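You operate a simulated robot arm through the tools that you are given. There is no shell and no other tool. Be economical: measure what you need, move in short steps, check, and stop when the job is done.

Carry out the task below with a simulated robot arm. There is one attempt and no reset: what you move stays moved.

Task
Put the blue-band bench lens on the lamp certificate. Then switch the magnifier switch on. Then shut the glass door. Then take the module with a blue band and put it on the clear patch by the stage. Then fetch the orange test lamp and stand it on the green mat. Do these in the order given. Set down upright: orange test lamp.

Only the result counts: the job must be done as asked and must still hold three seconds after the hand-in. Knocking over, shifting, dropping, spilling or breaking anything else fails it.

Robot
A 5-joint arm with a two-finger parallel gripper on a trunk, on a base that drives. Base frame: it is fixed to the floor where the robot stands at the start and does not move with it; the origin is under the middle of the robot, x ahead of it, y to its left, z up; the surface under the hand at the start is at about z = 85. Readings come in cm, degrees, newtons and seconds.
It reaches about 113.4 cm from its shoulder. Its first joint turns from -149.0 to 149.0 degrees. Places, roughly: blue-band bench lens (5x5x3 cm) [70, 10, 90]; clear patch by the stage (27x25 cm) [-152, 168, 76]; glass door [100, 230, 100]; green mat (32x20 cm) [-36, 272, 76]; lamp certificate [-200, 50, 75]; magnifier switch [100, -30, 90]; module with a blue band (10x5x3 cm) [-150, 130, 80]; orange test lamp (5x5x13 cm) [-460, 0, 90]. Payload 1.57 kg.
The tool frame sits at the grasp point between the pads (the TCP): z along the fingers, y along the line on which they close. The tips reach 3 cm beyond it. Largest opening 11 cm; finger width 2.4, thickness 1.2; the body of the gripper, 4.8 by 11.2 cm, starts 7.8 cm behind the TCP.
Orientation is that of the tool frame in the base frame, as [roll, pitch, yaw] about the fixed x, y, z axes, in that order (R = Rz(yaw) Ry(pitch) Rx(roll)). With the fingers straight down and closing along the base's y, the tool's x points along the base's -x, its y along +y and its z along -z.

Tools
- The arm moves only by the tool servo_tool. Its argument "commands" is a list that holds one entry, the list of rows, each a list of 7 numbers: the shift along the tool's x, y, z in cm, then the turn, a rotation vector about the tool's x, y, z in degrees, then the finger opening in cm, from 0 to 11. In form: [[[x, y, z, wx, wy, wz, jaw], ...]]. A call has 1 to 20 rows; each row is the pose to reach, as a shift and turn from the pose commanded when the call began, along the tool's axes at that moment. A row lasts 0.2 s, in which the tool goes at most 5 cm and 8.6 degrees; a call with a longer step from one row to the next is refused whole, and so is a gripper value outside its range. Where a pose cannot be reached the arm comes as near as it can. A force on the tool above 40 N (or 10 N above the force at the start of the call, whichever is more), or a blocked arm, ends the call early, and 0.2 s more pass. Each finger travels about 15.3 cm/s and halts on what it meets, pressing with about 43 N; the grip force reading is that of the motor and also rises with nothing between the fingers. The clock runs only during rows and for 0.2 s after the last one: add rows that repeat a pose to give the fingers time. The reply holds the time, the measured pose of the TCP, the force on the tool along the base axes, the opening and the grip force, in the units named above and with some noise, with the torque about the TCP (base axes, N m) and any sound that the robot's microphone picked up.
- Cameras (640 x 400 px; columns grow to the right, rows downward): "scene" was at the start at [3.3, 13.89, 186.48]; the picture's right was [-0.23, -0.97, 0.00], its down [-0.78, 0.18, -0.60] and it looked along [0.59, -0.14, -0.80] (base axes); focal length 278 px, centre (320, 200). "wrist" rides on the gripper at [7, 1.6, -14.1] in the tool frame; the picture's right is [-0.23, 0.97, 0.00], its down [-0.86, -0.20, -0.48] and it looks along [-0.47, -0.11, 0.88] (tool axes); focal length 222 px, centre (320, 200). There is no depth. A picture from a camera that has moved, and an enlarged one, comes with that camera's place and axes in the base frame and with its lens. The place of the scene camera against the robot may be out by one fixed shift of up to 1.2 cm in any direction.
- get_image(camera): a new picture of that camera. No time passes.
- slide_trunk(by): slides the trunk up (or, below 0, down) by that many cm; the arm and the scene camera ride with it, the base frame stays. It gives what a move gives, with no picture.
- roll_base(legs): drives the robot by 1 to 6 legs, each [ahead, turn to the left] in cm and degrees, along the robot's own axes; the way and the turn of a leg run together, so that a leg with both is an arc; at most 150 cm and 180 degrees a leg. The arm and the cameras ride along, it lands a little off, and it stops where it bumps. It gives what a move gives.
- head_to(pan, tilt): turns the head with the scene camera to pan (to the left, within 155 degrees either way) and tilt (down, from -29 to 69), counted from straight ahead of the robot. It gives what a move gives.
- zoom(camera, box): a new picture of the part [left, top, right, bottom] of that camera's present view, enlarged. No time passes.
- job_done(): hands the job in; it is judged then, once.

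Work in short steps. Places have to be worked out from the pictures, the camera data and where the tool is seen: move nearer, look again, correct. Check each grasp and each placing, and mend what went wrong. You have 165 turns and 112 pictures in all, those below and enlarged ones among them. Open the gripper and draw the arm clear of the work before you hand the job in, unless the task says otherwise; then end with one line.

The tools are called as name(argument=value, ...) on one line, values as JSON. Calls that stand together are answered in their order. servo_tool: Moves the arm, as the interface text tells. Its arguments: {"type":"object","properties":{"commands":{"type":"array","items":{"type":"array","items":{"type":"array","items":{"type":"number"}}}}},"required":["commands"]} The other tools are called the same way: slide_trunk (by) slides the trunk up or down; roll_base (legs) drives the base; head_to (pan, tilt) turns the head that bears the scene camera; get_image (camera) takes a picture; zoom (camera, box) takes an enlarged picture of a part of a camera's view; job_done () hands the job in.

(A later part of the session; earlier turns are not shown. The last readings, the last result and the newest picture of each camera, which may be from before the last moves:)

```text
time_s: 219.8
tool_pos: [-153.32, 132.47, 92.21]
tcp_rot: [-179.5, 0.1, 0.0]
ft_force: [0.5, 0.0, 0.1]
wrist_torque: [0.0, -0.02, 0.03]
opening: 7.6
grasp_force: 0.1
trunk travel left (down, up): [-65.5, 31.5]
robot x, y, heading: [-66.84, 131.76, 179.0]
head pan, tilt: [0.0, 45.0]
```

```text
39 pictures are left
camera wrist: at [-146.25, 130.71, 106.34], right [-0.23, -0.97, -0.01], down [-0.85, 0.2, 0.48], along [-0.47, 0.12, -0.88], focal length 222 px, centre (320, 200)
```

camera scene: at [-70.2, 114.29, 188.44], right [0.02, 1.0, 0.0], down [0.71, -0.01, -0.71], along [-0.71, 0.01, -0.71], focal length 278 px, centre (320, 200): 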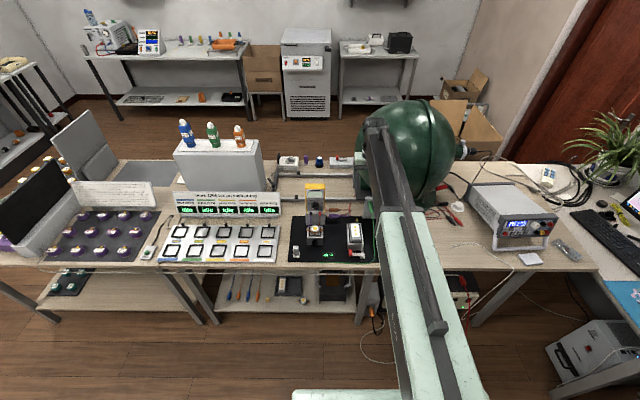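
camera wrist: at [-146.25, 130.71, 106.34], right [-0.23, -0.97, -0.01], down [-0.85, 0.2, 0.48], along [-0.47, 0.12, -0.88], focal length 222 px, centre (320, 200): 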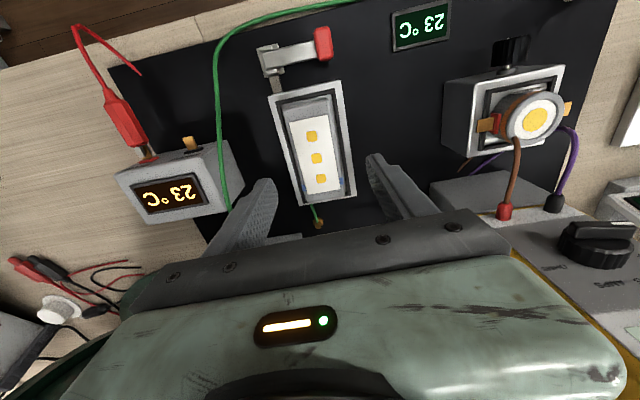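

Centred at (-153,132.9). Lower another 6.8 and look.

slide_trunk(by=-6.8)

get_image(camera="wrist")

```text
time_s: 220.8
tool_pos: [-153.3, 132.47, 85.72]
tcp_rot: [-179.4, 0.6, 0.1]
ft_force: [2.2, -1.2, 32.6]
wrist_torque: [1.23, -0.46, -0.21]
opening: 7.55
grasp_force: 0.0
trunk travel left (down, up): [-58.8, 38.2]
robot x, y, heading: [-67.07, 131.67, 178.9]
head pan, tilt: [0.0, 45.0]
stopped: the force on the tool passed its limit at 54 N (the readings are from after the stop); the commanded pose is now the measured one
```

```text
38 pictures are left
camera wrist: at [-146.11, 130.68, 99.86], right [-0.23, -0.97, -0.01], down [-0.85, 0.19, 0.49], along [-0.48, 0.12, -0.87], focal length 222 px, centre (320, 200)
```

wrist: 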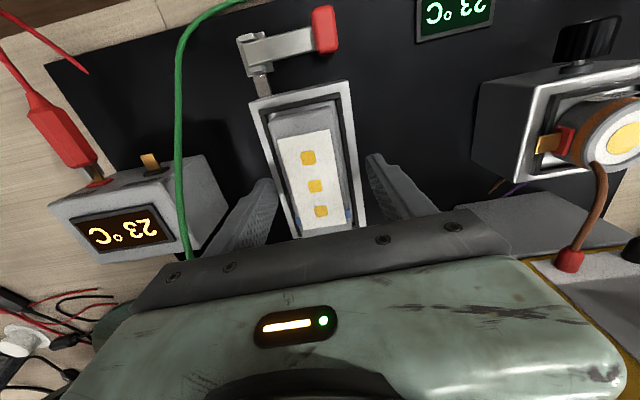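

The left finger touched the cradle rim (z≈82.7). Raise 0.7, shift 0.4 to centre, then close.

slide_trunk(by=0.8)

servo_tool(commands=[[[0, -0.4, 0, 0, 0, 0, 7.4], [0, -0.4, 0, 0, 0, 0, 6.4], [0, -0.4, 0, 0, 0, 0, 5.4], [0, -0.4, 0, 0, 0, 0, 4.8], [0, -0.4, 0, 0, 0, 0, 4.3], [0, -0.4, 0, 0, 0, 0, 4.3]]])

get_image(camera="wrist")

```text
time_s: 221.3
tool_pos: [-153.66, 132.57, 86.21]
tcp_rot: [-179.4, 0.6, 0.0]
ft_force: [0.5, 0.2, -0.2]
wrist_torque: [-0.02, 0.0, 0.01]
opening: 7.59
grasp_force: 0.0
trunk travel left (down, up): [-59.6, 37.4]
robot x, y, heading: [-66.8, 131.72, 179.2]
head pan, tilt: [0.0, 45.0]
```

```text
time_s: 222.7
tool_pos: [-153.56, 132.84, 86.21]
tcp_rot: [-179.4, 0.6, 0.0]
ft_force: [1.1, -8.9, -2.0]
wrist_torque: [-0.66, -0.12, -0.71]
opening: 5.8
grasp_force: 45.2
trunk travel left (down, up): [-59.6, 37.4]
robot x, y, heading: [-66.8, 132.1, 178.8]
head pan, tilt: [0.0, 45.0]
```

```text
37 pictures are left
camera wrist: at [-146.38, 131.01, 100.38], right [-0.23, -0.97, -0.01], down [-0.85, 0.19, 0.49], along [-0.47, 0.12, -0.87], focal length 222 px, centre (320, 200)
```

wrist: 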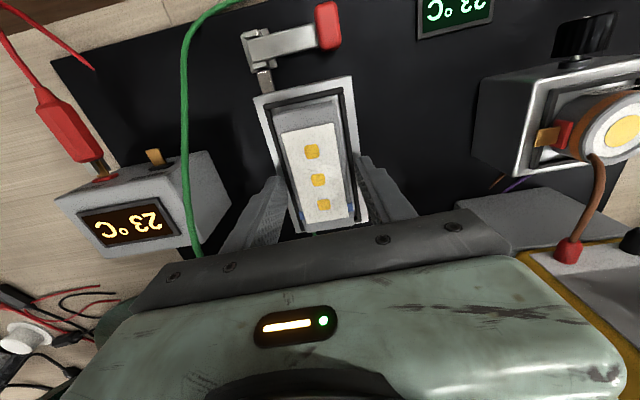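

zoom(camera="wrist", box=[230, 60, 400, 250])

```text
2.11 times, centred on (315, 155) of wrist
camera zoom: at [-146.38, 131.01, 100.38], right [-0.23, -0.97, -0.01], down [-0.85, 0.19, 0.49], along [-0.47, 0.12, -0.87], focal length 468 px, centre (330, 295)
```

zoom: 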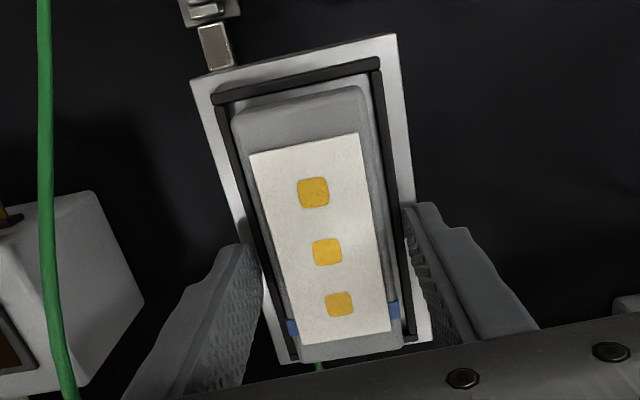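

The grip at 5.8 is probably on the black guide frame around the module. Open, raise 1 cm and try again.

servo_tool(commands=[[[0, 0, 0, 0, 0, 0, 6.6], [0, 0, 0, 0, 0, 0, 7.4], [0, 0, 0, 0, 0, 0, 7.4]]])

slide_trunk(by=0.9)

servo_tool(commands=[[[0, 0, 0, 0, 0, 0, 6.4], [0, 0, 0, 0, 0, 0, 5.4], [0, 0, 0, 0, 0, 0, 4.8], [0, 0, 0, 0, 0, 0, 4.3], [0, 0, 0, 0, 0, 0, 4.3]]])

```text
time_s: 223.5
tool_pos: [-153.61, 132.78, 86.26]
tcp_rot: [-179.4, 0.5, -0.1]
ft_force: [1.1, -0.1, 0.9]
wrist_torque: [-0.04, 0.01, 0.01]
opening: 7.4
grasp_force: 0.0
trunk travel left (down, up): [-59.6, 37.4]
robot x, y, heading: [-66.58, 131.75, 179.1]
head pan, tilt: [0.0, 45.0]
```

```text
time_s: 224.1
tool_pos: [-153.53, 132.97, 87.08]
tcp_rot: [-179.5, 0.5, 0.0]
ft_force: [-0.1, -0.9, 0.2]
wrist_torque: [0.01, 0.03, -0.01]
opening: 7.39
grasp_force: 0.1
trunk travel left (down, up): [-60.5, 36.5]
robot x, y, heading: [-66.91, 131.48, 179.1]
head pan, tilt: [0.0, 45.0]
```

```text
time_s: 225.3
tool_pos: [-153.55, 133.04, 87.1]
tcp_rot: [-179.4, 0.5, 0.0]
ft_force: [0.3, -3.7, -0.1]
wrist_torque: [-0.07, -0.02, -0.01]
opening: 4.57
grasp_force: 1.2
trunk travel left (down, up): [-60.5, 36.5]
robot x, y, heading: [-66.94, 131.72, 179.2]
head pan, tilt: [0.0, 45.0]
```

servo_tool(commands=[[[0, 0, 0, 0, 0, 0, 4], [0, 0, 0, 0, 0, 0, 3.6], [0, 0, 0, 0, 0, 0, 3.6]]])

slide_trunk(by=6)

get_image(camera="wrist")

```text
time_s: 226.1
tool_pos: [-153.52, 132.86, 87.16]
tcp_rot: [-179.4, 0.5, 0.0]
ft_force: [0.6, -9.0, -0.1]
wrist_torque: [-0.4, -0.04, -0.74]
opening: 4.33
grasp_force: 43.0
trunk travel left (down, up): [-60.5, 36.5]
robot x, y, heading: [-67.27, 131.43, 179.4]
head pan, tilt: [0.0, 45.0]
```

```text
time_s: 227.1
tool_pos: [-153.58, 132.9, 93.1]
tcp_rot: [-179.4, 0.5, 0.0]
ft_force: [-0.1, 0.7, -0.9]
wrist_torque: [0.0, 0.02, 0.02]
opening: 3.58
grasp_force: 0.1
trunk travel left (down, up): [-66.5, 30.5]
robot x, y, heading: [-66.97, 131.61, 179.0]
head pan, tilt: [0.0, 45.0]
```

```text
35 pictures are left
camera wrist: at [-146.37, 131.11, 107.29], right [-0.23, -0.97, -0.01], down [-0.85, 0.19, 0.49], along [-0.47, 0.12, -0.87], focal length 222 px, centre (320, 200)
```

wrist: 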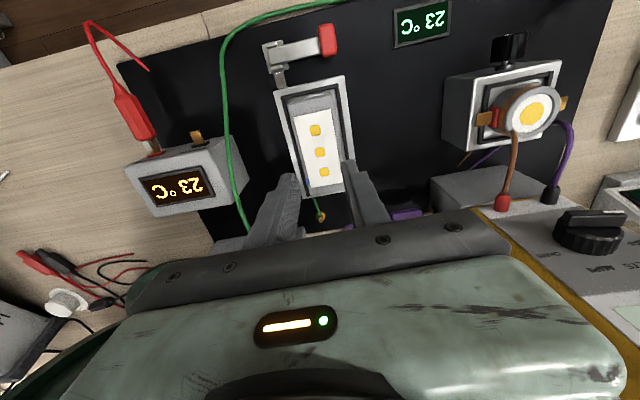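

The fingers closed on the module's top (4.3 cm) but slipped. The module seems turned about 2° clockwise, so I align yaw, go 0.5 cm deeper (tips just over the black frame) and grip again.

servo_tool(commands=[[[0.4, 0.1, 0, 0, 0, 1.2, 5], [0.4, 0.1, 0, 0, 0, 2.2, 6.5], [0.4, 0.1, 0, 0, 0, 2.2, 7]]])

slide_trunk(by=-6.45)

servo_tool(commands=[[[0, 0, 0, 0, 0, 0, 6.4], [0, 0, 0, 0, 0, 0, 5.4], [0, 0, 0, 0, 0, 0, 4.8], [0, 0, 0, 0, 0, 0, 4.2], [0, 0, 0, 0, 0, 0, 3.8], [0, 0, 0, 0, 0, 0, 3.8]]])

```text
time_s: 227.9
tool_pos: [-153.18, 132.83, 93.26]
tcp_rot: [-179.3, 0.5, -2.2]
ft_force: [0.1, 0.4, -0.5]
wrist_torque: [0.0, -0.03, -0.01]
opening: 7.01
grasp_force: 0.0
trunk travel left (down, up): [-66.5, 30.5]
robot x, y, heading: [-66.95, 131.84, 179.0]
head pan, tilt: [0.0, 45.0]
```

```text
time_s: 228.9
tool_pos: [-153.11, 132.82, 86.8]
tcp_rot: [-179.3, 0.5, -2.2]
ft_force: [0.6, 1.1, -0.4]
wrist_torque: [0.0, -0.04, 0.01]
opening: 7.01
grasp_force: 0.2
trunk travel left (down, up): [-60.0, 37.0]
robot x, y, heading: [-66.88, 131.61, 179.0]
head pan, tilt: [0.0, 45.0]
```

```text
time_s: 230.3
tool_pos: [-153.24, 132.85, 86.8]
tcp_rot: [-179.4, 0.5, -2.3]
ft_force: [0.0, 3.6, 0.5]
wrist_torque: [-0.1, -0.03, 0.49]
opening: 4.34
grasp_force: 42.4
trunk travel left (down, up): [-60.0, 37.0]
robot x, y, heading: [-66.95, 131.53, 178.8]
head pan, tilt: [0.0, 45.0]
```

Now the twist torque reversed (turned slightly too far). Open, turn back 0.9°, lower 0.25 and regrip.

servo_tool(commands=[[[0, 0, 0, 0, 0, 0, 5.2], [0, 0, 0, 0, 0, 0, 5.6], [0, 0, 0, 0, 0, -0.9, 5.6]]])

slide_trunk(by=-0.3)

servo_tool(commands=[[[0, 0, 0, 0, 0, 0, 4.8], [0, 0, 0, 0, 0, 0, 4.2], [0, 0, 0, 0, 0, 0, 3.8], [0, 0, 0, 0, 0, 0, 3.8]]])

```text
time_s: 231.1
tool_pos: [-153.08, 132.79, 86.89]
tcp_rot: [-179.5, 0.4, -1.2]
ft_force: [-0.4, -0.7, 0.8]
wrist_torque: [-0.02, 0.02, 0.0]
opening: 5.61
grasp_force: 0.0
trunk travel left (down, up): [-60.0, 37.0]
robot x, y, heading: [-66.9, 131.51, 179.0]
head pan, tilt: [0.0, 45.0]
```

```text
time_s: 231.7
tool_pos: [-153.13, 132.76, 86.42]
tcp_rot: [-179.4, 0.5, -1.3]
ft_force: [-2.7, 0.2, 5.6]
wrist_torque: [-0.13, 0.04, -0.04]
opening: 5.62
grasp_force: 0.1
trunk travel left (down, up): [-59.7, 37.3]
robot x, y, heading: [-66.52, 131.59, 178.9]
head pan, tilt: [0.0, 45.0]
```

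```text
time_s: 232.7
tool_pos: [-153.2, 132.76, 86.42]
tcp_rot: [-179.3, 0.6, -1.2]
ft_force: [1.0, 3.9, 3.6]
wrist_torque: [-0.13, -0.02, -0.09]
opening: 4.33
grasp_force: 42.8
trunk travel left (down, up): [-59.7, 37.3]
robot x, y, heading: [-66.9, 131.93, 179.1]
head pan, tilt: [0.0, 45.0]
```

Good: aligned, tips resting on the frame, gripping 4.33. Lift 2 cm and check it holds.

slide_trunk(by=2)

```text
time_s: 233.3
tool_pos: [-153.23, 132.8, 88.36]
tcp_rot: [-179.6, 0.5, -1.2]
ft_force: [0.2, -0.8, -1.3]
wrist_torque: [-0.01, 0.01, 0.0]
opening: 3.78
grasp_force: 0.0
trunk travel left (down, up): [-61.7, 35.3]
robot x, y, heading: [-66.57, 131.76, 179.1]
head pan, tilt: [0.0, 45.0]
```

Slipped again. I look closely from both cameras for what holds it.

slide_trunk(by=12)

zoom(camera="wrist", box=[260, 40, 380, 160])

zoom(camera="scene", box=[330, 190, 390, 240])

```text
time_s: 234.8
tool_pos: [-153.2, 132.76, 100.41]
tcp_rot: [-179.4, 0.5, -1.2]
ft_force: [0.3, -0.5, 0.2]
wrist_torque: [0.03, 0.0, -0.01]
opening: 3.81
grasp_force: 0.1
trunk travel left (down, up): [-73.7, 23.3]
robot x, y, heading: [-66.75, 131.55, 179.0]
head pan, tilt: [0.0, 45.0]
```

```text
3.33 times, centred on (320, 100) of wrist
camera zoom: at [-146.03, 130.77, 114.52], right [-0.25, -0.97, -0.01], down [-0.85, 0.21, 0.49], along [-0.47, 0.13, -0.87], focal length 740 px, centre (320, 533)
```

zoom: 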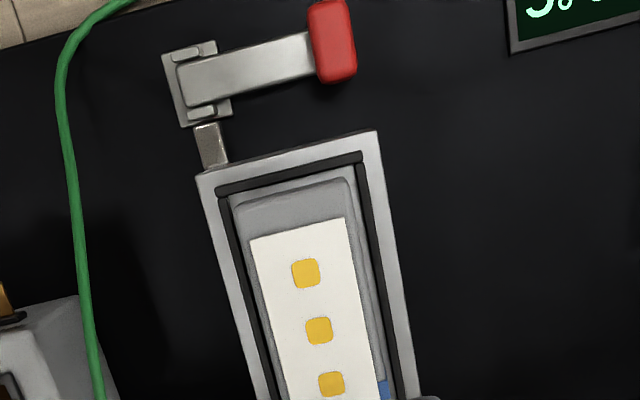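

```text
8.00 times, centred on (360, 215) of scene
camera zoom: at [-70.22, 114.28, 172.68], right [0.02, 1.0, 0.0], down [0.71, -0.01, -0.71], along [-0.71, 0.01, -0.71], focal length 2225 px, centre (0, 80)
```

zoom: 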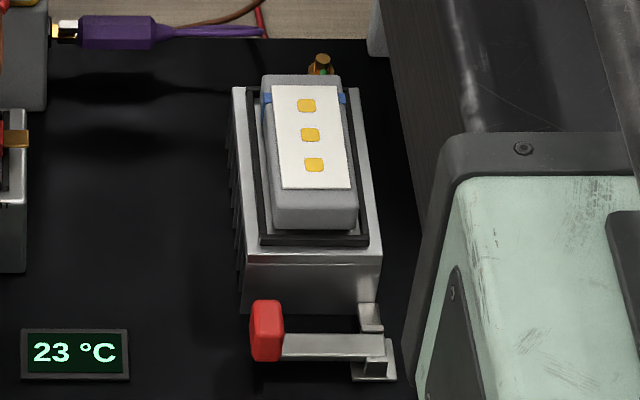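

I regrip at the same spot and lift in tiny steps, reading the force, to see whether something retains the module.

servo_tool(commands=[[[0, 0, 0, 0, 0, 0, 5], [0, 0, 0, 0, 0, 0, 5.6]]])

slide_trunk(by=-14)

servo_tool(commands=[[[0, 0, 0, 0, 0, 0, 4.8], [0, 0, 0, 0, 0, 0, 4], [0, 0, 0, 0, 0, 0, 3], [0, 0, 0, 0, 0, 0, 3], [0, 0, 0, 0, 0, 0, 3]]])

slide_trunk(by=0.3)

slide_trunk(by=0.3)

```text
time_s: 235.4
tool_pos: [-153.24, 132.76, 100.39]
tcp_rot: [-179.4, 0.6, -1.4]
ft_force: [-0.2, 0.9, 0.2]
wrist_torque: [0.01, 0.0, 0.0]
opening: 5.63
grasp_force: 0.0
trunk travel left (down, up): [-73.7, 23.3]
robot x, y, heading: [-66.86, 131.53, 178.9]
head pan, tilt: [0.0, 45.0]
```

```text
time_s: 237.1
tool_pos: [-153.13, 132.57, 86.54]
tcp_rot: [-179.4, 0.5, -1.3]
ft_force: [-4.6, 0.0, 4.4]
wrist_torque: [-0.16, 0.03, -0.1]
opening: 5.6
grasp_force: 0.0
trunk travel left (down, up): [-59.7, 37.3]
robot x, y, heading: [-67.24, 131.57, 179.0]
head pan, tilt: [0.0, 45.0]
```

```text
time_s: 238.3
tool_pos: [-153.21, 132.98, 86.51]
tcp_rot: [-179.4, 0.5, -1.3]
ft_force: [2.9, 4.4, 2.6]
wrist_torque: [-0.07, -0.08, -0.07]
opening: 4.31
grasp_force: 43.0
trunk travel left (down, up): [-59.7, 37.3]
robot x, y, heading: [-66.79, 131.66, 179.0]
head pan, tilt: [0.0, 45.0]
```

```text
time_s: 238.8
tool_pos: [-153.17, 132.78, 86.48]
tcp_rot: [-179.4, 0.1, -1.3]
ft_force: [16.6, 6.7, -31.4]
wrist_torque: [-0.14, -0.47, -0.09]
opening: 4.35
grasp_force: 42.8
trunk travel left (down, up): [-60.0, 37.0]
robot x, y, heading: [-67.24, 131.82, 178.9]
head pan, tilt: [0.0, 45.0]
```

```text
time_s: 239.3
tool_pos: [-153.42, 132.84, 86.93]
tcp_rot: [-179.4, 0.3, -1.3]
ft_force: [12.0, 7.1, -30.3]
wrist_torque: [0.02, -0.43, -0.09]
opening: 4.34
grasp_force: 43.3
trunk travel left (down, up): [-60.3, 36.7]
robot x, y, heading: [-66.61, 131.49, 179.1]
head pan, tilt: [0.0, 45.0]
```

Over 30 N of resistance: the module is clamped. The red-tipped lever at the cradle's front (flat, pivot near (-143.5,135.7), handle near (-143.3,129.8)) must be flipped up. I release, rise, and move above the lever with the tool spun 90°.

servo_tool(commands=[[[0, 0, 0, 0, 0, 0, 5], [0, 0, 0, 0, 0, 0, 5.6]]])

slide_trunk(by=14)

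servo_tool(commands=[[[1, 0.3, 0, 0, 0, 8, 5], [2, 0.6, 0, 0, 0, 16, 4.4], [3, 0.9, 0, 0, 0, 24, 4.4], [4, 1.2, 0, 0, 0, 32, 4.4], [5, 1.6, 0, 0, 0, 40, 4.4], [6, 2, 0, 0, 0, 48, 4.4], [7, 2.4, 0, 0, 0, 56, 4.4], [8, 2.7, 0, 0, 0, 64, 4.4], [9, 3, 0, 0, 0, 72, 4.4], [10, 3, 0, 0, 0, 80, 4.4], [10, 3, 0, 0, 0, 88.5, 4.4], [10, 3, 0, 0, 0, 88.5, 4.4]]])

get_image(camera="wrist")

```text
time_s: 239.9
tool_pos: [-153.26, 132.71, 87.1]
tcp_rot: [-179.5, 0.5, -1.3]
ft_force: [-1.4, -0.1, -0.6]
wrist_torque: [-0.01, 0.04, -0.01]
opening: 5.61
grasp_force: 0.1
trunk travel left (down, up): [-60.3, 36.7]
robot x, y, heading: [-66.91, 131.34, 179.1]
head pan, tilt: [0.0, 45.0]
```

```text
time_s: 241.6
tool_pos: [-153.14, 132.76, 100.91]
tcp_rot: [-179.4, 0.5, -1.4]
ft_force: [0.5, -0.1, -0.4]
wrist_torque: [0.01, -0.01, -0.02]
opening: 5.58
grasp_force: 0.0
trunk travel left (down, up): [-74.3, 22.7]
robot x, y, heading: [-66.94, 131.44, 178.9]
head pan, tilt: [0.0, 45.0]
```

```text
time_s: 244.2
tool_pos: [-143.33, 129.56, 100.98]
tcp_rot: [179.5, 0.7, -89.9]
ft_force: [-0.1, -1.2, 0.7]
wrist_torque: [0.03, 0.01, 0.05]
opening: 4.41
grasp_force: 0.2
trunk travel left (down, up): [-74.3, 22.7]
robot x, y, heading: [-66.79, 131.5, 178.8]
head pan, tilt: [0.0, 45.0]
```

```text
32 pictures are left
camera wrist: at [-144.64, 122.38, 115.15], right [-0.97, 0.23, 0.01], down [0.2, 0.85, 0.49], along [0.1, 0.48, -0.87], focal length 222 px, centre (320, 200)
```

wrist: 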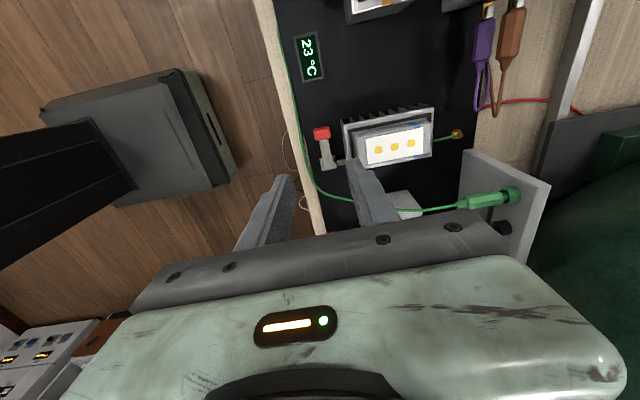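

zoom(camera="wrist", box=[285, 90, 445, 200])

```text
3.64 times, centred on (365, 145) of wrist
camera zoom: at [-144.64, 122.38, 115.15], right [-0.97, 0.23, 0.01], down [0.2, 0.85, 0.49], along [0.1, 0.48, -0.87], focal length 808 px, centre (156, 400)
```

zoom: 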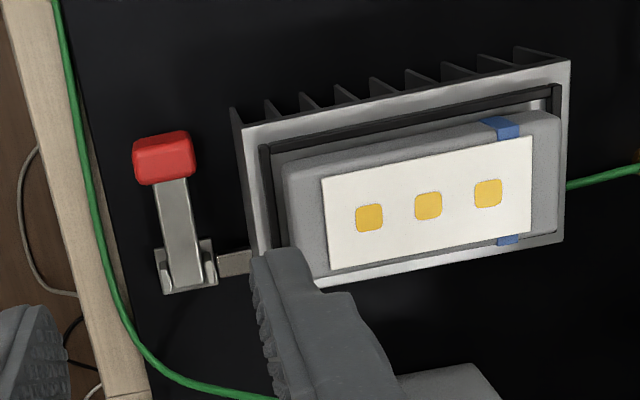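

Red handle centre ≈(-143.6,129.7), z 79.6–81.8; cradle front is at x≈-146.9, leaving room for one finger. Narrow the opening to 3.4 and lower most of the way, then look.

servo_tool(commands=[[[0.1, 0, 0, 0, 0, 0, 3.5], [0.1, 0, 0, 0, 0, 0, 3.4]]])

slide_trunk(by=-14.5)

zoom(camera="wrist", box=[240, 100, 400, 220])

```text
time_s: 244.8
tool_pos: [-143.26, 129.48, 101.12]
tcp_rot: [179.5, 0.6, -89.7]
ft_force: [0.0, 0.2, -0.9]
wrist_torque: [0.0, -0.01, 0.01]
opening: 3.39
grasp_force: 0.0
trunk travel left (down, up): [-74.3, 22.7]
robot x, y, heading: [-66.94, 131.67, 179.1]
head pan, tilt: [0.0, 45.0]
```

```text
time_s: 246.5
tool_pos: [-143.25, 129.43, 86.48]
tcp_rot: [179.5, 0.6, -89.7]
ft_force: [1.0, -0.1, 0.3]
wrist_torque: [-0.01, 0.01, -0.02]
opening: 3.38
grasp_force: 0.0
trunk travel left (down, up): [-59.8, 37.2]
robot x, y, heading: [-66.5, 131.42, 179.2]
head pan, tilt: [0.0, 45.0]
```

```text
3.33 times, centred on (320, 160) of wrist
camera zoom: at [-144.61, 122.28, 100.66], right [-0.97, 0.22, 0.01], down [0.2, 0.85, 0.49], along [0.1, 0.48, -0.87], focal length 740 px, centre (320, 333)
```

zoom: 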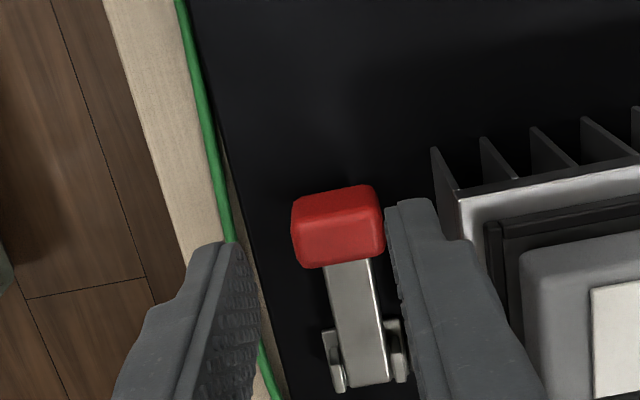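

Handle centre ≈(-143.6,129.9). Nudge and lower 3.2, then grip.

servo_tool(commands=[[[-0.4, 0.25, 0, 0, 0, 0, 3.4], [-0.4, 0.25, 0, 0, 0, 0, 3.4]]])

slide_trunk(by=-3.3)

servo_tool(commands=[[[0, 0, 0, 0, 0, 0, 2.8], [0, 0, 0, 0, 0, 0, 2.2], [0, 0, 0, 0, 0, 0, 1.5], [0, 0, 0, 0, 0, 0, 1.5]]])

```text
time_s: 247.1
tool_pos: [-143.51, 129.9, 86.51]
tcp_rot: [179.6, 0.6, -89.8]
ft_force: [-0.1, -0.6, 0.4]
wrist_torque: [0.01, -0.06, 0.02]
opening: 3.4
grasp_force: 0.1
trunk travel left (down, up): [-59.8, 37.2]
robot x, y, heading: [-66.77, 131.52, 178.9]
head pan, tilt: [0.0, 45.0]
```

```text
time_s: 247.9
tool_pos: [-143.42, 129.91, 83.27]
tcp_rot: [179.4, 0.6, -89.9]
ft_force: [-0.3, -0.1, -0.5]
wrist_torque: [0.0, -0.03, -0.02]
opening: 3.42
grasp_force: 0.0
trunk travel left (down, up): [-56.5, 40.5]
robot x, y, heading: [-66.96, 131.72, 179.0]
head pan, tilt: [0.0, 45.0]
```

```text
time_s: 248.9
tool_pos: [-143.57, 129.76, 83.2]
tcp_rot: [179.5, 0.6, -89.9]
ft_force: [-15.6, -0.5, 7.8]
wrist_torque: [-0.03, 0.38, -0.09]
opening: 2.86
grasp_force: 7.9
trunk travel left (down, up): [-56.5, 40.5]
robot x, y, heading: [-66.92, 131.78, 178.8]
head pan, tilt: [0.0, 45.0]
```

The back finger touches first; shift 0.4 toward the cradle while closing.

servo_tool(commands=[[[0, 0.2, 0, 0, 0, 0, 2.8], [0, 0.4, 0, 0, 0, 0, 2.4], [0, 0.4, 0, 0, 0, 0, 2], [0, 0.4, 0, 0, 0, 0, 1.4], [0, 0.4, 0, 0, 0, 0, 1.4]]])

```text
time_s: 250.1
tool_pos: [-143.74, 129.76, 83.3]
tcp_rot: [179.7, 0.7, -89.9]
ft_force: [27.9, 4.9, -18.7]
wrist_torque: [-0.88, -0.84, -0.63]
opening: 2.58
grasp_force: 37.0
trunk travel left (down, up): [-56.5, 40.5]
robot x, y, heading: [-66.81, 131.63, 178.7]
head pan, tilt: [0.0, 45.0]
```

Gripped on both sides (2.58). Relieve 0.25 sideways and lift along the lever's arc about its pivot.

servo_tool(commands=[[[0, -0.25, 0, 0, 0, 0, 1], [-0.2, -0.25, -1.5, 0, 0, 0, 1], [-0.8, -0.25, -2.95, 0, 0, 0, 1], [-1.7, -0.25, -4.2, 0, 0, 0, 1], [-3, -0.25, -5.1, 0, 0, 0, 1], [-3, -0.25, -5.1, 0, 0, 0, 1]]])

zoom(camera="wrist", box=[240, 100, 400, 220])

```text
time_s: 251.5
tool_pos: [-143.48, 133.17, 83.19]
tcp_rot: [179.5, 0.7, -89.7]
ft_force: [-0.2, -0.8, 0.9]
wrist_torque: [-0.02, 0.0, 0.0]
opening: 1.0
grasp_force: 0.1
out of reach, approached as far as the arm can: row 2, 3, 4, 5, 6
trunk travel left (down, up): [-56.5, 40.5]
robot x, y, heading: [-66.89, 131.28, 178.8]
head pan, tilt: [0.0, 45.0]
```

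```text
3.33 times, centred on (320, 160) of wrist
camera zoom: at [-144.82, 125.96, 97.32], right [-0.97, 0.22, 0.01], down [0.2, 0.85, 0.49], along [0.1, 0.48, -0.87], focal length 740 px, centre (320, 333)
```

zoom: 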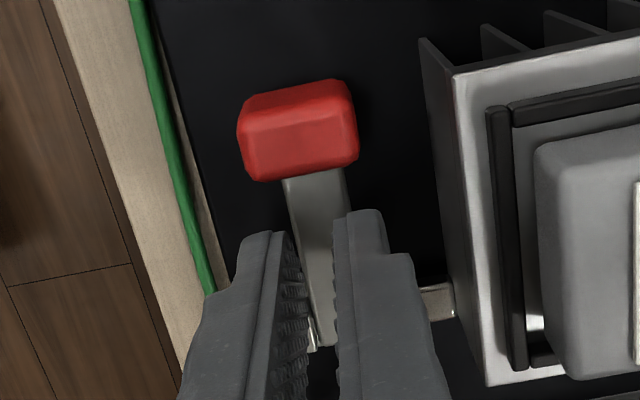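

The arm's height comes only from the trunk, so my lift slid off. I'll redo it: rise, reopen, return over the handle, grip, and alternate small trunk lifts with sideways moves.

slide_trunk(by=3.5)

servo_tool(commands=[[[0, 0, 0, 0, 0, 0, 2.2], [1.5, 0.15, 0, 0, 0, 0, 3.5], [3.3, 0.15, 0, 0, 0, 0, 3.5], [3.3, 0.15, 0, 0, 0, 0, 3.5]]])

slide_trunk(by=-3.8)

servo_tool(commands=[[[0, 0, 0, 0, 0, 0, 2.9], [0, 0, 0, 0, 0, 0, 2.4], [0, 0, 0, 0, 0, 0, 1.6], [0, 0, 0, 0, 0, 0, 1], [0, 0, 0, 0, 0, 0, 1]]])

slide_trunk(by=1.4)

```text
time_s: 252.3
tool_pos: [-143.35, 132.99, 86.74]
tcp_rot: [179.5, 0.6, -89.8]
ft_force: [0.2, -1.2, 0.7]
wrist_torque: [-0.02, -0.02, 0.01]
opening: 1.0
grasp_force: 0.0
trunk travel left (down, up): [-60.0, 37.0]
robot x, y, heading: [-66.87, 131.88, 178.8]
head pan, tilt: [0.0, 45.0]
```

```text
time_s: 253.3
tool_pos: [-143.59, 129.74, 86.7]
tcp_rot: [179.4, 0.6, -89.9]
ft_force: [-0.2, -0.4, -0.7]
wrist_torque: [0.02, 0.0, 0.02]
opening: 3.5
grasp_force: 0.1
trunk travel left (down, up): [-60.0, 37.0]
robot x, y, heading: [-66.62, 131.56, 178.9]
head pan, tilt: [0.0, 45.0]
```

```text
time_s: 254.1
tool_pos: [-143.49, 129.8, 82.95]
tcp_rot: [179.6, 0.6, -89.8]
ft_force: [-0.8, 1.0, -0.4]
wrist_torque: [-0.01, 0.04, 0.0]
opening: 3.5
grasp_force: 0.2
trunk travel left (down, up): [-56.2, 40.8]
robot x, y, heading: [-67.0, 131.65, 179.0]
head pan, tilt: [0.0, 45.0]
```

```text
time_s: 255.3
tool_pos: [-143.65, 129.73, 82.89]
tcp_rot: [179.5, 0.6, -89.8]
ft_force: [-12.5, -1.0, 7.7]
wrist_torque: [0.24, -0.04, -0.6]
opening: 2.58
grasp_force: 36.5
trunk travel left (down, up): [-56.2, 40.8]
robot x, y, heading: [-66.58, 131.53, 178.8]
head pan, tilt: [0.0, 45.0]
```

```text
time_s: 255.9
tool_pos: [-143.73, 129.95, 84.3]
tcp_rot: [179.5, 0.5, -89.8]
ft_force: [-9.6, 7.2, 4.3]
wrist_torque: [0.58, -0.01, -0.41]
opening: 2.61
grasp_force: 36.6
trunk travel left (down, up): [-57.6, 39.4]
robot x, y, heading: [-66.93, 131.9, 178.8]
head pan, tilt: [0.0, 45.0]
```

The handle follows. Continue the arc: sideways, up, sideways, up.

servo_tool(commands=[[[-0.4, 0, 0, 0, 0, 0, 1], [-0.4, 0, 0, 0, 0, 0, 1]]])

slide_trunk(by=1.4)

servo_tool(commands=[[[-0.8, 0, 0, 0, 0, 0, 1], [-0.8, 0, 0, 0, 0, 0, 1]]])

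slide_trunk(by=1.2)

servo_tool(commands=[[[-1.2, 0, 0, 0, 0, 0, 1], [-1.2, 0, 0, 0, 0, 0, 1]]])

slide_trunk(by=0.9)

servo_tool(commands=[[[-1.4, 0, 0, 0, 0, 0, 1], [-1.4, 0, 0, 0, 0, 0, 1]]])

zoom(camera="wrist", box=[240, 100, 400, 220])

```text
time_s: 256.5
tool_pos: [-143.74, 129.81, 84.38]
tcp_rot: [179.5, 0.4, -89.8]
ft_force: [-13.0, -16.3, 12.9]
wrist_torque: [-0.18, 0.14, -0.42]
opening: 2.6
grasp_force: 36.8
trunk travel left (down, up): [-57.6, 39.4]
robot x, y, heading: [-66.65, 131.58, 179.0]
head pan, tilt: [0.0, 45.0]
```

```text
time_s: 257.1
tool_pos: [-143.63, 130.42, 85.53]
tcp_rot: [179.7, 0.7, -89.9]
ft_force: [2.9, 14.1, -17.0]
wrist_torque: [0.04, 0.02, -0.62]
opening: 2.59
grasp_force: 36.3
trunk travel left (down, up): [-59.0, 38.0]
robot x, y, heading: [-66.77, 131.75, 179.2]
head pan, tilt: [0.0, 45.0]
```

```text
time_s: 257.8
tool_pos: [-143.65, 130.66, 85.69]
tcp_rot: [179.5, 0.4, -89.7]
ft_force: [1.1, -22.7, 0.4]
wrist_torque: [-1.44, 0.11, -0.63]
opening: 2.61
grasp_force: 37.3
trunk travel left (down, up): [-59.0, 38.0]
robot x, y, heading: [-67.13, 131.52, 179.2]
head pan, tilt: [0.0, 45.0]
```

```text
time_s: 258.4
tool_pos: [-143.66, 131.34, 86.8]
tcp_rot: [179.6, 0.9, -89.9]
ft_force: [10.2, 17.9, -20.3]
wrist_torque: [0.61, -0.26, -0.6]
opening: 2.55
grasp_force: 37.0
trunk travel left (down, up): [-60.2, 36.8]
robot x, y, heading: [-67.09, 131.77, 179.2]
head pan, tilt: [0.0, 45.0]
```

```text
time_s: 258.9
tool_pos: [-143.55, 131.89, 86.98]
tcp_rot: [179.5, 0.5, -89.6]
ft_force: [2.1, -24.3, 13.7]
wrist_torque: [-1.34, 0.02, -0.58]
opening: 2.59
grasp_force: 37.1
trunk travel left (down, up): [-60.2, 36.8]
robot x, y, heading: [-66.96, 131.42, 179.1]
head pan, tilt: [0.0, 45.0]
```

```text
time_s: 259.5
tool_pos: [-143.66, 132.51, 87.73]
tcp_rot: [179.6, 0.8, -89.8]
ft_force: [13.5, 11.8, -21.1]
wrist_torque: [0.38, -0.36, -0.31]
opening: 2.53
grasp_force: 36.3
trunk travel left (down, up): [-61.1, 35.9]
robot x, y, heading: [-66.84, 131.82, 179.0]
head pan, tilt: [0.0, 45.0]
```

```text
time_s: 260.1
tool_pos: [-143.6, 133.39, 87.94]
tcp_rot: [179.4, 0.4, -89.7]
ft_force: [-3.2, -19.3, 20.5]
wrist_torque: [-1.3, 0.13, -0.34]
opening: 2.54
grasp_force: 36.8
trunk travel left (down, up): [-61.1, 35.9]
robot x, y, heading: [-66.98, 131.44, 178.9]
head pan, tilt: [0.0, 45.0]
```

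```text
3.33 times, centred on (320, 160) of wrist
camera zoom: at [-144.9, 126.23, 102.14], right [-0.97, 0.22, 0.01], down [0.2, 0.85, 0.48], along [0.1, 0.47, -0.88], focal length 740 px, centre (320, 333)
```

zoom: 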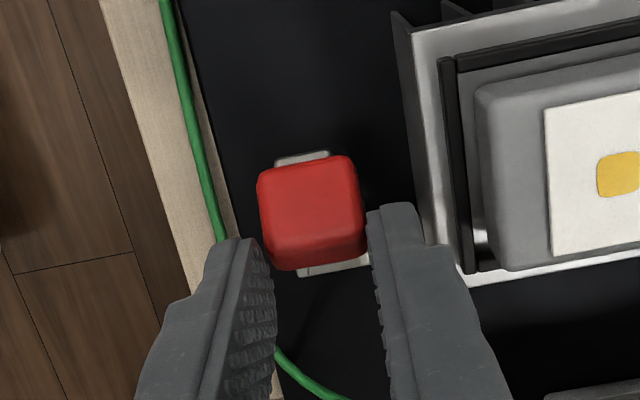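

The lever is at about 60°. Continue to vertical and slightly beyond until it resists.

slide_trunk(by=0.5)

servo_tool(commands=[[[-0.8, 0, 0, 0, 0, 0, 1], [-1.5, 0, 0, 0, 0, 0, 1], [-1.5, 0, 0, 0, 0, 0, 1]]])

slide_trunk(by=0.2)

servo_tool(commands=[[[-0.7, 0, 0, 0, 0, 0, 1], [-1.4, 0, 0, 0, 0, 0, 1], [-1.4, 0, 0, 0, 0, 0, 1]]])

get_image(camera="wrist")

```text
time_s: 260.7
tool_pos: [-143.61, 133.74, 88.22]
tcp_rot: [179.5, 0.7, -89.8]
ft_force: [7.6, -1.1, -19.8]
wrist_torque: [-0.49, -0.15, -0.25]
opening: 2.55
grasp_force: 36.9
trunk travel left (down, up): [-61.6, 35.4]
robot x, y, heading: [-67.03, 131.68, 178.9]
head pan, tilt: [0.0, 45.0]
```

```text
time_s: 261.5
tool_pos: [-143.45, 134.87, 88.39]
tcp_rot: [179.2, 0.5, -89.7]
ft_force: [-5.0, -16.5, 20.6]
wrist_torque: [-1.28, 0.07, -0.32]
opening: 2.54
grasp_force: 37.0
trunk travel left (down, up): [-61.6, 35.4]
robot x, y, heading: [-66.4, 132.19, 178.7]
head pan, tilt: [0.0, 45.0]
```

```text
time_s: 262.0
tool_pos: [-143.69, 134.96, 88.48]
tcp_rot: [179.6, 0.5, -89.8]
ft_force: [2.1, -12.7, -5.5]
wrist_torque: [-1.32, -0.05, -0.24]
opening: 2.51
grasp_force: 36.6
trunk travel left (down, up): [-61.8, 35.2]
robot x, y, heading: [-66.86, 131.52, 179.0]
head pan, tilt: [0.0, 45.0]
```

```text
time_s: 262.8
tool_pos: [-143.62, 135.87, 88.52]
tcp_rot: [179.5, 0.3, -89.8]
ft_force: [3.6, -31.4, 1.6]
wrist_torque: [-0.85, -0.29, -0.08]
opening: 2.53
grasp_force: 36.7
trunk travel left (down, up): [-61.8, 35.2]
robot x, y, heading: [-66.38, 131.4, 178.9]
head pan, tilt: [0.0, 45.0]
```

```text
27 pictures are left
camera wrist: at [-144.92, 128.87, 102.71], right [-0.98, 0.22, 0.01], down [0.2, 0.85, 0.48], along [0.1, 0.47, -0.88], focal length 222 px, centre (320, 200)
```

wrist: 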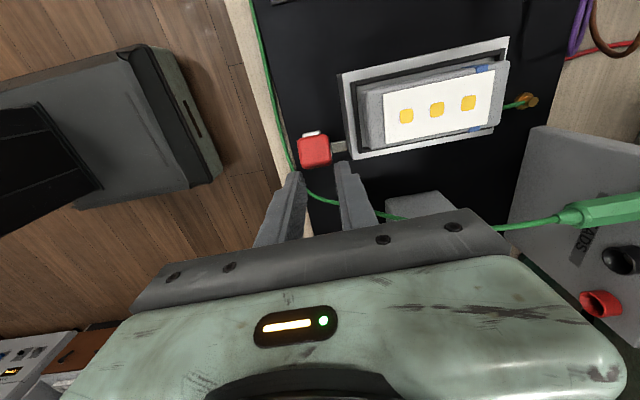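

The lever is upright at its stop. Release it, rise, and return over the module with the previous orientation.

servo_tool(commands=[[[0, 0, 0, 0, 0, 0, 3], [0, 0, 0, 0, 0, 0, 4], [0, 0, 0, 0, 0, 0, 4.4]]])

slide_trunk(by=12.5)

servo_tool(commands=[[[0.5, 1, 0, 0, 0, -8, 5], [1, 2, 0, 0, 0, -16, 5.6], [1.5, 3, 0, 0, 0, -24, 6], [2, 4, 0, 0, 0, -32, 6], [2.5, 5, 0, 0, 0, -40, 6], [3, 6, 0, 0, 0, -48, 6], [3.1, 7, 0, 0, 0, -56, 6], [3.1, 8, 0, 0, 0, -64, 6], [3.1, 9, 0, 0, 0, -72, 6], [3.1, 9.6, 0, 0, 0, -80, 6], [3.1, 9.6, 0, 0, 0, -88.5, 6], [3.1, 9.6, 0, 0, 0, -88.5, 6]]])

get_image(camera="wrist")

```text
time_s: 263.6
tool_pos: [-143.54, 136.29, 88.48]
tcp_rot: [179.5, 0.6, -89.8]
ft_force: [0.9, 0.2, -0.9]
wrist_torque: [0.01, -0.01, 0.01]
opening: 4.39
grasp_force: 0.0
trunk travel left (down, up): [-61.8, 35.2]
robot x, y, heading: [-66.59, 131.0, 179.0]
head pan, tilt: [0.0, 45.0]
```

```text
time_s: 265.1
tool_pos: [-143.75, 136.29, 101.01]
tcp_rot: [179.5, 0.6, -89.8]
ft_force: [-0.6, 0.3, 0.0]
wrist_torque: [0.01, 0.0, -0.01]
opening: 4.41
grasp_force: 0.1
trunk travel left (down, up): [-74.3, 22.7]
robot x, y, heading: [-66.8, 131.74, 178.9]
head pan, tilt: [0.0, 45.0]
```

```text
time_s: 267.7
tool_pos: [-153.38, 133.26, 101.01]
tcp_rot: [-179.5, 0.6, -1.2]
ft_force: [0.2, -0.9, 0.0]
wrist_torque: [0.04, 0.04, 0.01]
opening: 5.98
grasp_force: 0.1
trunk travel left (down, up): [-74.3, 22.7]
robot x, y, heading: [-66.93, 131.29, 179.0]
head pan, tilt: [0.0, 45.0]
```

```text
26 pictures are left
camera wrist: at [-146.09, 131.23, 115.13], right [-0.25, -0.97, -0.01], down [-0.85, 0.21, 0.49], along [-0.47, 0.13, -0.87], focal length 222 px, centre (320, 200)
```

wrist: 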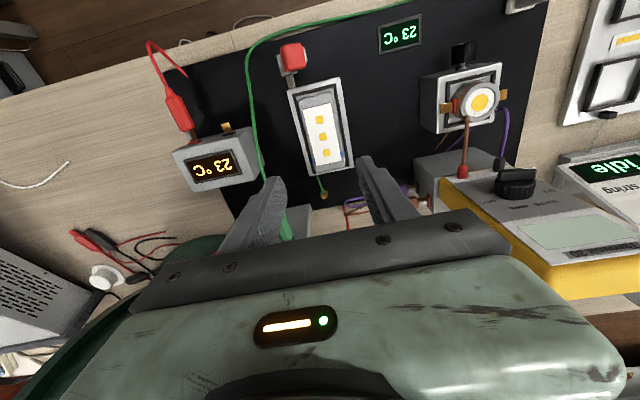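

Lever stays upright. Shift 0.45 to y 132.8, lower to the module and grip.

servo_tool(commands=[[[0.1, 0.45, 0, 0, 0, 0, 5.7], [0.1, 0.45, 0, 0, 0, 0, 5.7]]])

slide_trunk(by=-14.5)

servo_tool(commands=[[[0, 0, 0, 0, 0, 0, 5], [0, 0, 0, 0, 0, 0, 4.3], [0, 0, 0, 0, 0, 0, 3.5], [0, 0, 0, 0, 0, 0, 3], [0, 0, 0, 0, 0, 0, 3]]])

slide_trunk(by=0.6)

slide_trunk(by=5)

```text
time_s: 268.3
tool_pos: [-153.14, 132.61, 101.01]
tcp_rot: [-179.4, 0.5, -1.2]
ft_force: [-0.1, 0.1, 0.5]
wrist_torque: [0.03, 0.01, -0.02]
opening: 5.71
grasp_force: 0.1
trunk travel left (down, up): [-74.3, 22.7]
robot x, y, heading: [-66.96, 131.44, 178.8]
head pan, tilt: [0.0, 45.0]
```

```text
time_s: 270.0
tool_pos: [-153.15, 132.72, 86.54]
tcp_rot: [-179.4, 0.6, -1.3]
ft_force: [0.6, 0.5, -0.2]
wrist_torque: [0.0, 0.01, 0.0]
opening: 5.7
grasp_force: 0.1
trunk travel left (down, up): [-59.8, 37.2]
robot x, y, heading: [-66.89, 132.06, 178.9]
head pan, tilt: [0.0, 45.0]
```

```text
time_s: 271.2
tool_pos: [-153.22, 132.63, 86.49]
tcp_rot: [-179.4, 0.5, -1.3]
ft_force: [-0.1, -1.0, 0.6]
wrist_torque: [-0.07, 0.02, -0.01]
opening: 4.32
grasp_force: 42.5
trunk travel left (down, up): [-59.8, 37.2]
robot x, y, heading: [-67.05, 131.44, 179.1]
head pan, tilt: [0.0, 45.0]
```

```text
time_s: 271.8
tool_pos: [-153.18, 132.77, 87.25]
tcp_rot: [-179.4, 0.5, -1.3]
ft_force: [0.1, 0.1, -1.6]
wrist_torque: [-0.02, -0.01, 0.01]
opening: 4.3
grasp_force: 43.2
trunk travel left (down, up): [-60.4, 36.6]
robot x, y, heading: [-66.7, 131.73, 178.9]
head pan, tilt: [0.0, 45.0]
```

```text
time_s: 272.7
tool_pos: [-153.09, 132.68, 92.11]
tcp_rot: [-179.5, 0.5, -1.4]
ft_force: [-0.3, -0.1, -1.0]
wrist_torque: [0.0, -0.01, 0.03]
opening: 4.3
grasp_force: 42.9
trunk travel left (down, up): [-65.4, 31.6]
robot x, y, heading: [-66.67, 131.48, 179.1]
head pan, tilt: [0.0, 45.0]
```

The module is free and held. Raise 12 and carry it toward the clear patch at (-152,168), then look.

slide_trunk(by=12)

servo_tool(commands=[[[0, -4.5, 0, 0, 0, 0, 3], [0, -9, 0, 0, 0, 0, 3], [0, -13.5, 0, 0, 0, 0, 3], [0, -18, 0, 0, 0, 0, 3], [0, -22.5, 0, 0, 0, 0, 3], [0, -27, 0, 0, 0, 0, 3], [0, -31.5, 0, 0, 0, 0, 3], [0, -35.3, 0, 0, 0, 0, 3], [0, -35.3, 0, 0, 0, 0, 3]]])

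get_image(camera="wrist")

get_image(camera="scene")

```text
time_s: 274.2
tool_pos: [-153.18, 132.59, 104.02]
tcp_rot: [-179.5, 0.5, -1.4]
ft_force: [0.4, 0.7, -0.6]
wrist_torque: [-0.01, 0.0, -0.02]
opening: 4.31
grasp_force: 42.9
trunk travel left (down, up): [-77.4, 19.6]
robot x, y, heading: [-66.66, 131.77, 178.8]
head pan, tilt: [0.0, 45.0]
```

```text
time_s: 276.2
tool_pos: [-152.17, 167.86, 104.22]
tcp_rot: [-179.5, 0.5, -1.1]
ft_force: [0.2, -0.1, -1.2]
wrist_torque: [0.03, 0.01, 0.01]
opening: 4.28
grasp_force: 42.5
out of reach, approached as far as the arm can: row 7, 8, 9
trunk travel left (down, up): [-77.4, 19.6]
robot x, y, heading: [-67.04, 131.56, 179.0]
head pan, tilt: [0.0, 45.0]
```

```text
25 pictures are left
camera wrist: at [-145.0, 165.93, 118.22], right [-0.25, -0.97, -0.01], down [-0.85, 0.21, 0.49], along [-0.47, 0.13, -0.87], focal length 222 px, centre (320, 200)
```

wrist: 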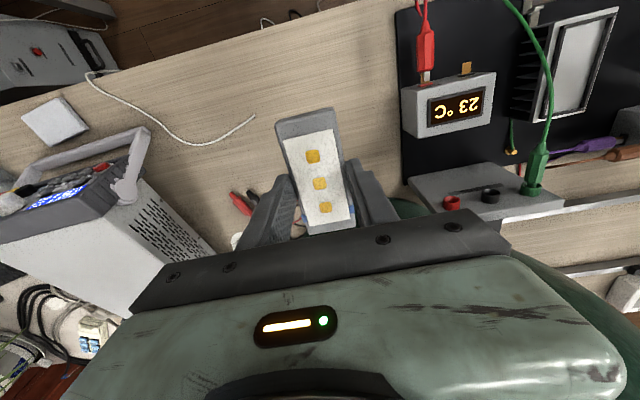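

```text
24 pictures are left
camera scene: at [-70.21, 114.32, 176.39], right [0.02, 1.0, 0.0], down [0.71, -0.01, -0.71], along [-0.71, 0.01, -0.71], focal length 278 px, centre (320, 200)
```

scene: 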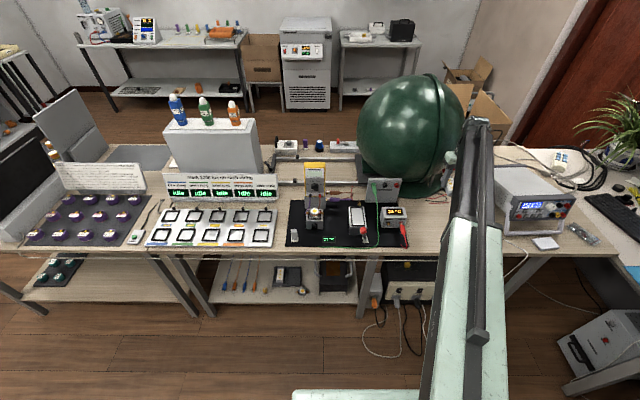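

The patch beneath is clear. Lower 20.5, then step down until contact.

slide_trunk(by=-20.5)

slide_trunk(by=-1)

slide_trunk(by=-0.6)

```text
time_s: 278.4
tool_pos: [-152.21, 167.82, 83.65]
tcp_rot: [-179.4, 0.5, -1.3]
ft_force: [-0.1, 0.4, -1.2]
wrist_torque: [0.02, -0.02, -0.01]
opening: 4.3
grasp_force: 42.8
trunk travel left (down, up): [-56.9, 40.1]
robot x, y, heading: [-67.0, 132.03, 179.2]
head pan, tilt: [0.0, 45.0]
```

```text
time_s: 279.0
tool_pos: [-152.03, 167.89, 82.64]
tcp_rot: [-179.3, 0.5, -1.3]
ft_force: [0.2, -0.3, -1.7]
wrist_torque: [-0.04, 0.0, 0.01]
opening: 4.3
grasp_force: 43.7
trunk travel left (down, up): [-55.9, 41.1]
robot x, y, heading: [-66.86, 131.86, 178.7]
head pan, tilt: [0.0, 45.0]
```

```text
time_s: 279.6
tool_pos: [-152.18, 167.83, 81.92]
tcp_rot: [-179.3, 0.5, -1.3]
ft_force: [0.0, -0.7, -1.2]
wrist_torque: [-0.02, 0.01, 0.03]
opening: 4.32
grasp_force: 42.7
trunk travel left (down, up): [-55.3, 41.7]
robot x, y, heading: [-66.66, 131.72, 179.5]
head pan, tilt: [0.0, 45.0]
```

slide_trunk(by=-0.5)

slide_trunk(by=-0.4)

```text
time_s: 280.1
tool_pos: [-152.16, 167.85, 81.39]
tcp_rot: [-179.5, 0.5, -1.3]
ft_force: [-0.1, -0.2, -1.4]
wrist_torque: [0.02, 0.03, 0.02]
opening: 4.3
grasp_force: 43.0
trunk travel left (down, up): [-54.8, 42.2]
robot x, y, heading: [-66.99, 131.76, 179.0]
head pan, tilt: [0.0, 45.0]
```

```text
time_s: 280.6
tool_pos: [-152.2, 167.88, 81.07]
tcp_rot: [-179.4, 0.6, -1.3]
ft_force: [0.0, 0.2, -0.9]
wrist_torque: [0.0, -0.03, 0.01]
opening: 4.3
grasp_force: 42.8
trunk travel left (down, up): [-54.4, 42.6]
robot x, y, heading: [-66.82, 131.78, 178.8]
head pan, tilt: [0.0, 45.0]
```

Still no contact; continue in small steps.

slide_trunk(by=-0.4)

slide_trunk(by=-0.4)

slide_trunk(by=-0.4)

```text
time_s: 281.1
tool_pos: [-152.23, 167.84, 80.79]
tcp_rot: [-179.4, 0.5, -1.3]
ft_force: [0.7, 0.0, 1.7]
wrist_torque: [-0.04, 0.0, -0.02]
opening: 4.32
grasp_force: 42.9
trunk travel left (down, up): [-54.0, 43.0]
robot x, y, heading: [-67.34, 131.72, 179.0]
head pan, tilt: [0.0, 45.0]
```

```text
time_s: 281.7
tool_pos: [-152.21, 167.72, 80.47]
tcp_rot: [-179.3, 0.8, -1.3]
ft_force: [-11.3, 6.0, 35.7]
wrist_torque: [-0.01, 0.4, 0.01]
opening: 4.35
grasp_force: 43.6
trunk travel left (down, up): [-53.6, 43.4]
robot x, y, heading: [-66.6, 131.66, 179.0]
head pan, tilt: [0.0, 45.0]
```

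```text
time_s: 282.2
tool_pos: [-151.9, 167.92, 80.11]
tcp_rot: [-179.5, 0.6, -1.2]
ft_force: [-4.3, 6.0, 31.6]
wrist_torque: [0.01, 0.31, -0.06]
opening: 4.31
grasp_force: 42.9
trunk travel left (down, up): [-53.2, 43.8]
robot x, y, heading: [-66.78, 131.79, 179.1]
head pan, tilt: [0.0, 45.0]
```

Contact at about z 80.7. Relieve slightly, open, and rise to check.

slide_trunk(by=0.4)

servo_tool(commands=[[[0, 0, 0, 0, 0, 0, 4.7], [0, 0, 0, 0, 0, 0, 5.3], [0, 0, 0, 0, 0, 0, 6.2], [0, 0, 0, 0, 0, 0, 6.5]]])

slide_trunk(by=24)

get_image(camera="wrist")

```text
time_s: 282.7
tool_pos: [-152.2, 167.73, 80.29]
tcp_rot: [-179.5, 0.5, -1.3]
ft_force: [0.0, -0.5, -0.8]
wrist_torque: [-0.01, 0.02, 0.01]
opening: 4.32
grasp_force: 43.0
trunk travel left (down, up): [-53.6, 43.4]
robot x, y, heading: [-66.65, 131.23, 179.3]
head pan, tilt: [0.0, 45.0]
```

```text
time_s: 283.7
tool_pos: [-152.04, 167.89, 80.37]
tcp_rot: [-179.4, 0.5, -1.3]
ft_force: [0.3, 0.2, 0.5]
wrist_torque: [0.0, -0.01, 0.02]
opening: 6.51
grasp_force: 0.0
trunk travel left (down, up): [-53.6, 43.4]
robot x, y, heading: [-66.93, 131.74, 179.0]
head pan, tilt: [0.0, 45.0]
```

```text
time_s: 286.2
tool_pos: [-152.24, 167.84, 104.3]
tcp_rot: [-179.4, 0.6, -1.3]
ft_force: [0.0, -0.5, 0.3]
wrist_torque: [-0.01, 0.01, 0.0]
opening: 6.5
grasp_force: 0.0
trunk travel left (down, up): [-77.6, 19.4]
robot x, y, heading: [-66.99, 131.53, 179.1]
head pan, tilt: [0.0, 45.0]
```

```text
23 pictures are left
camera wrist: at [-145.0, 165.88, 118.42], right [-0.25, -0.97, -0.01], down [-0.85, 0.21, 0.49], along [-0.47, 0.13, -0.87], focal length 222 px, centre (320, 200)
```

wrist: 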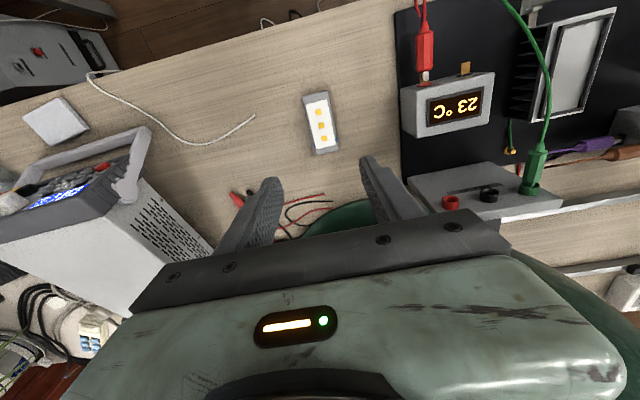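

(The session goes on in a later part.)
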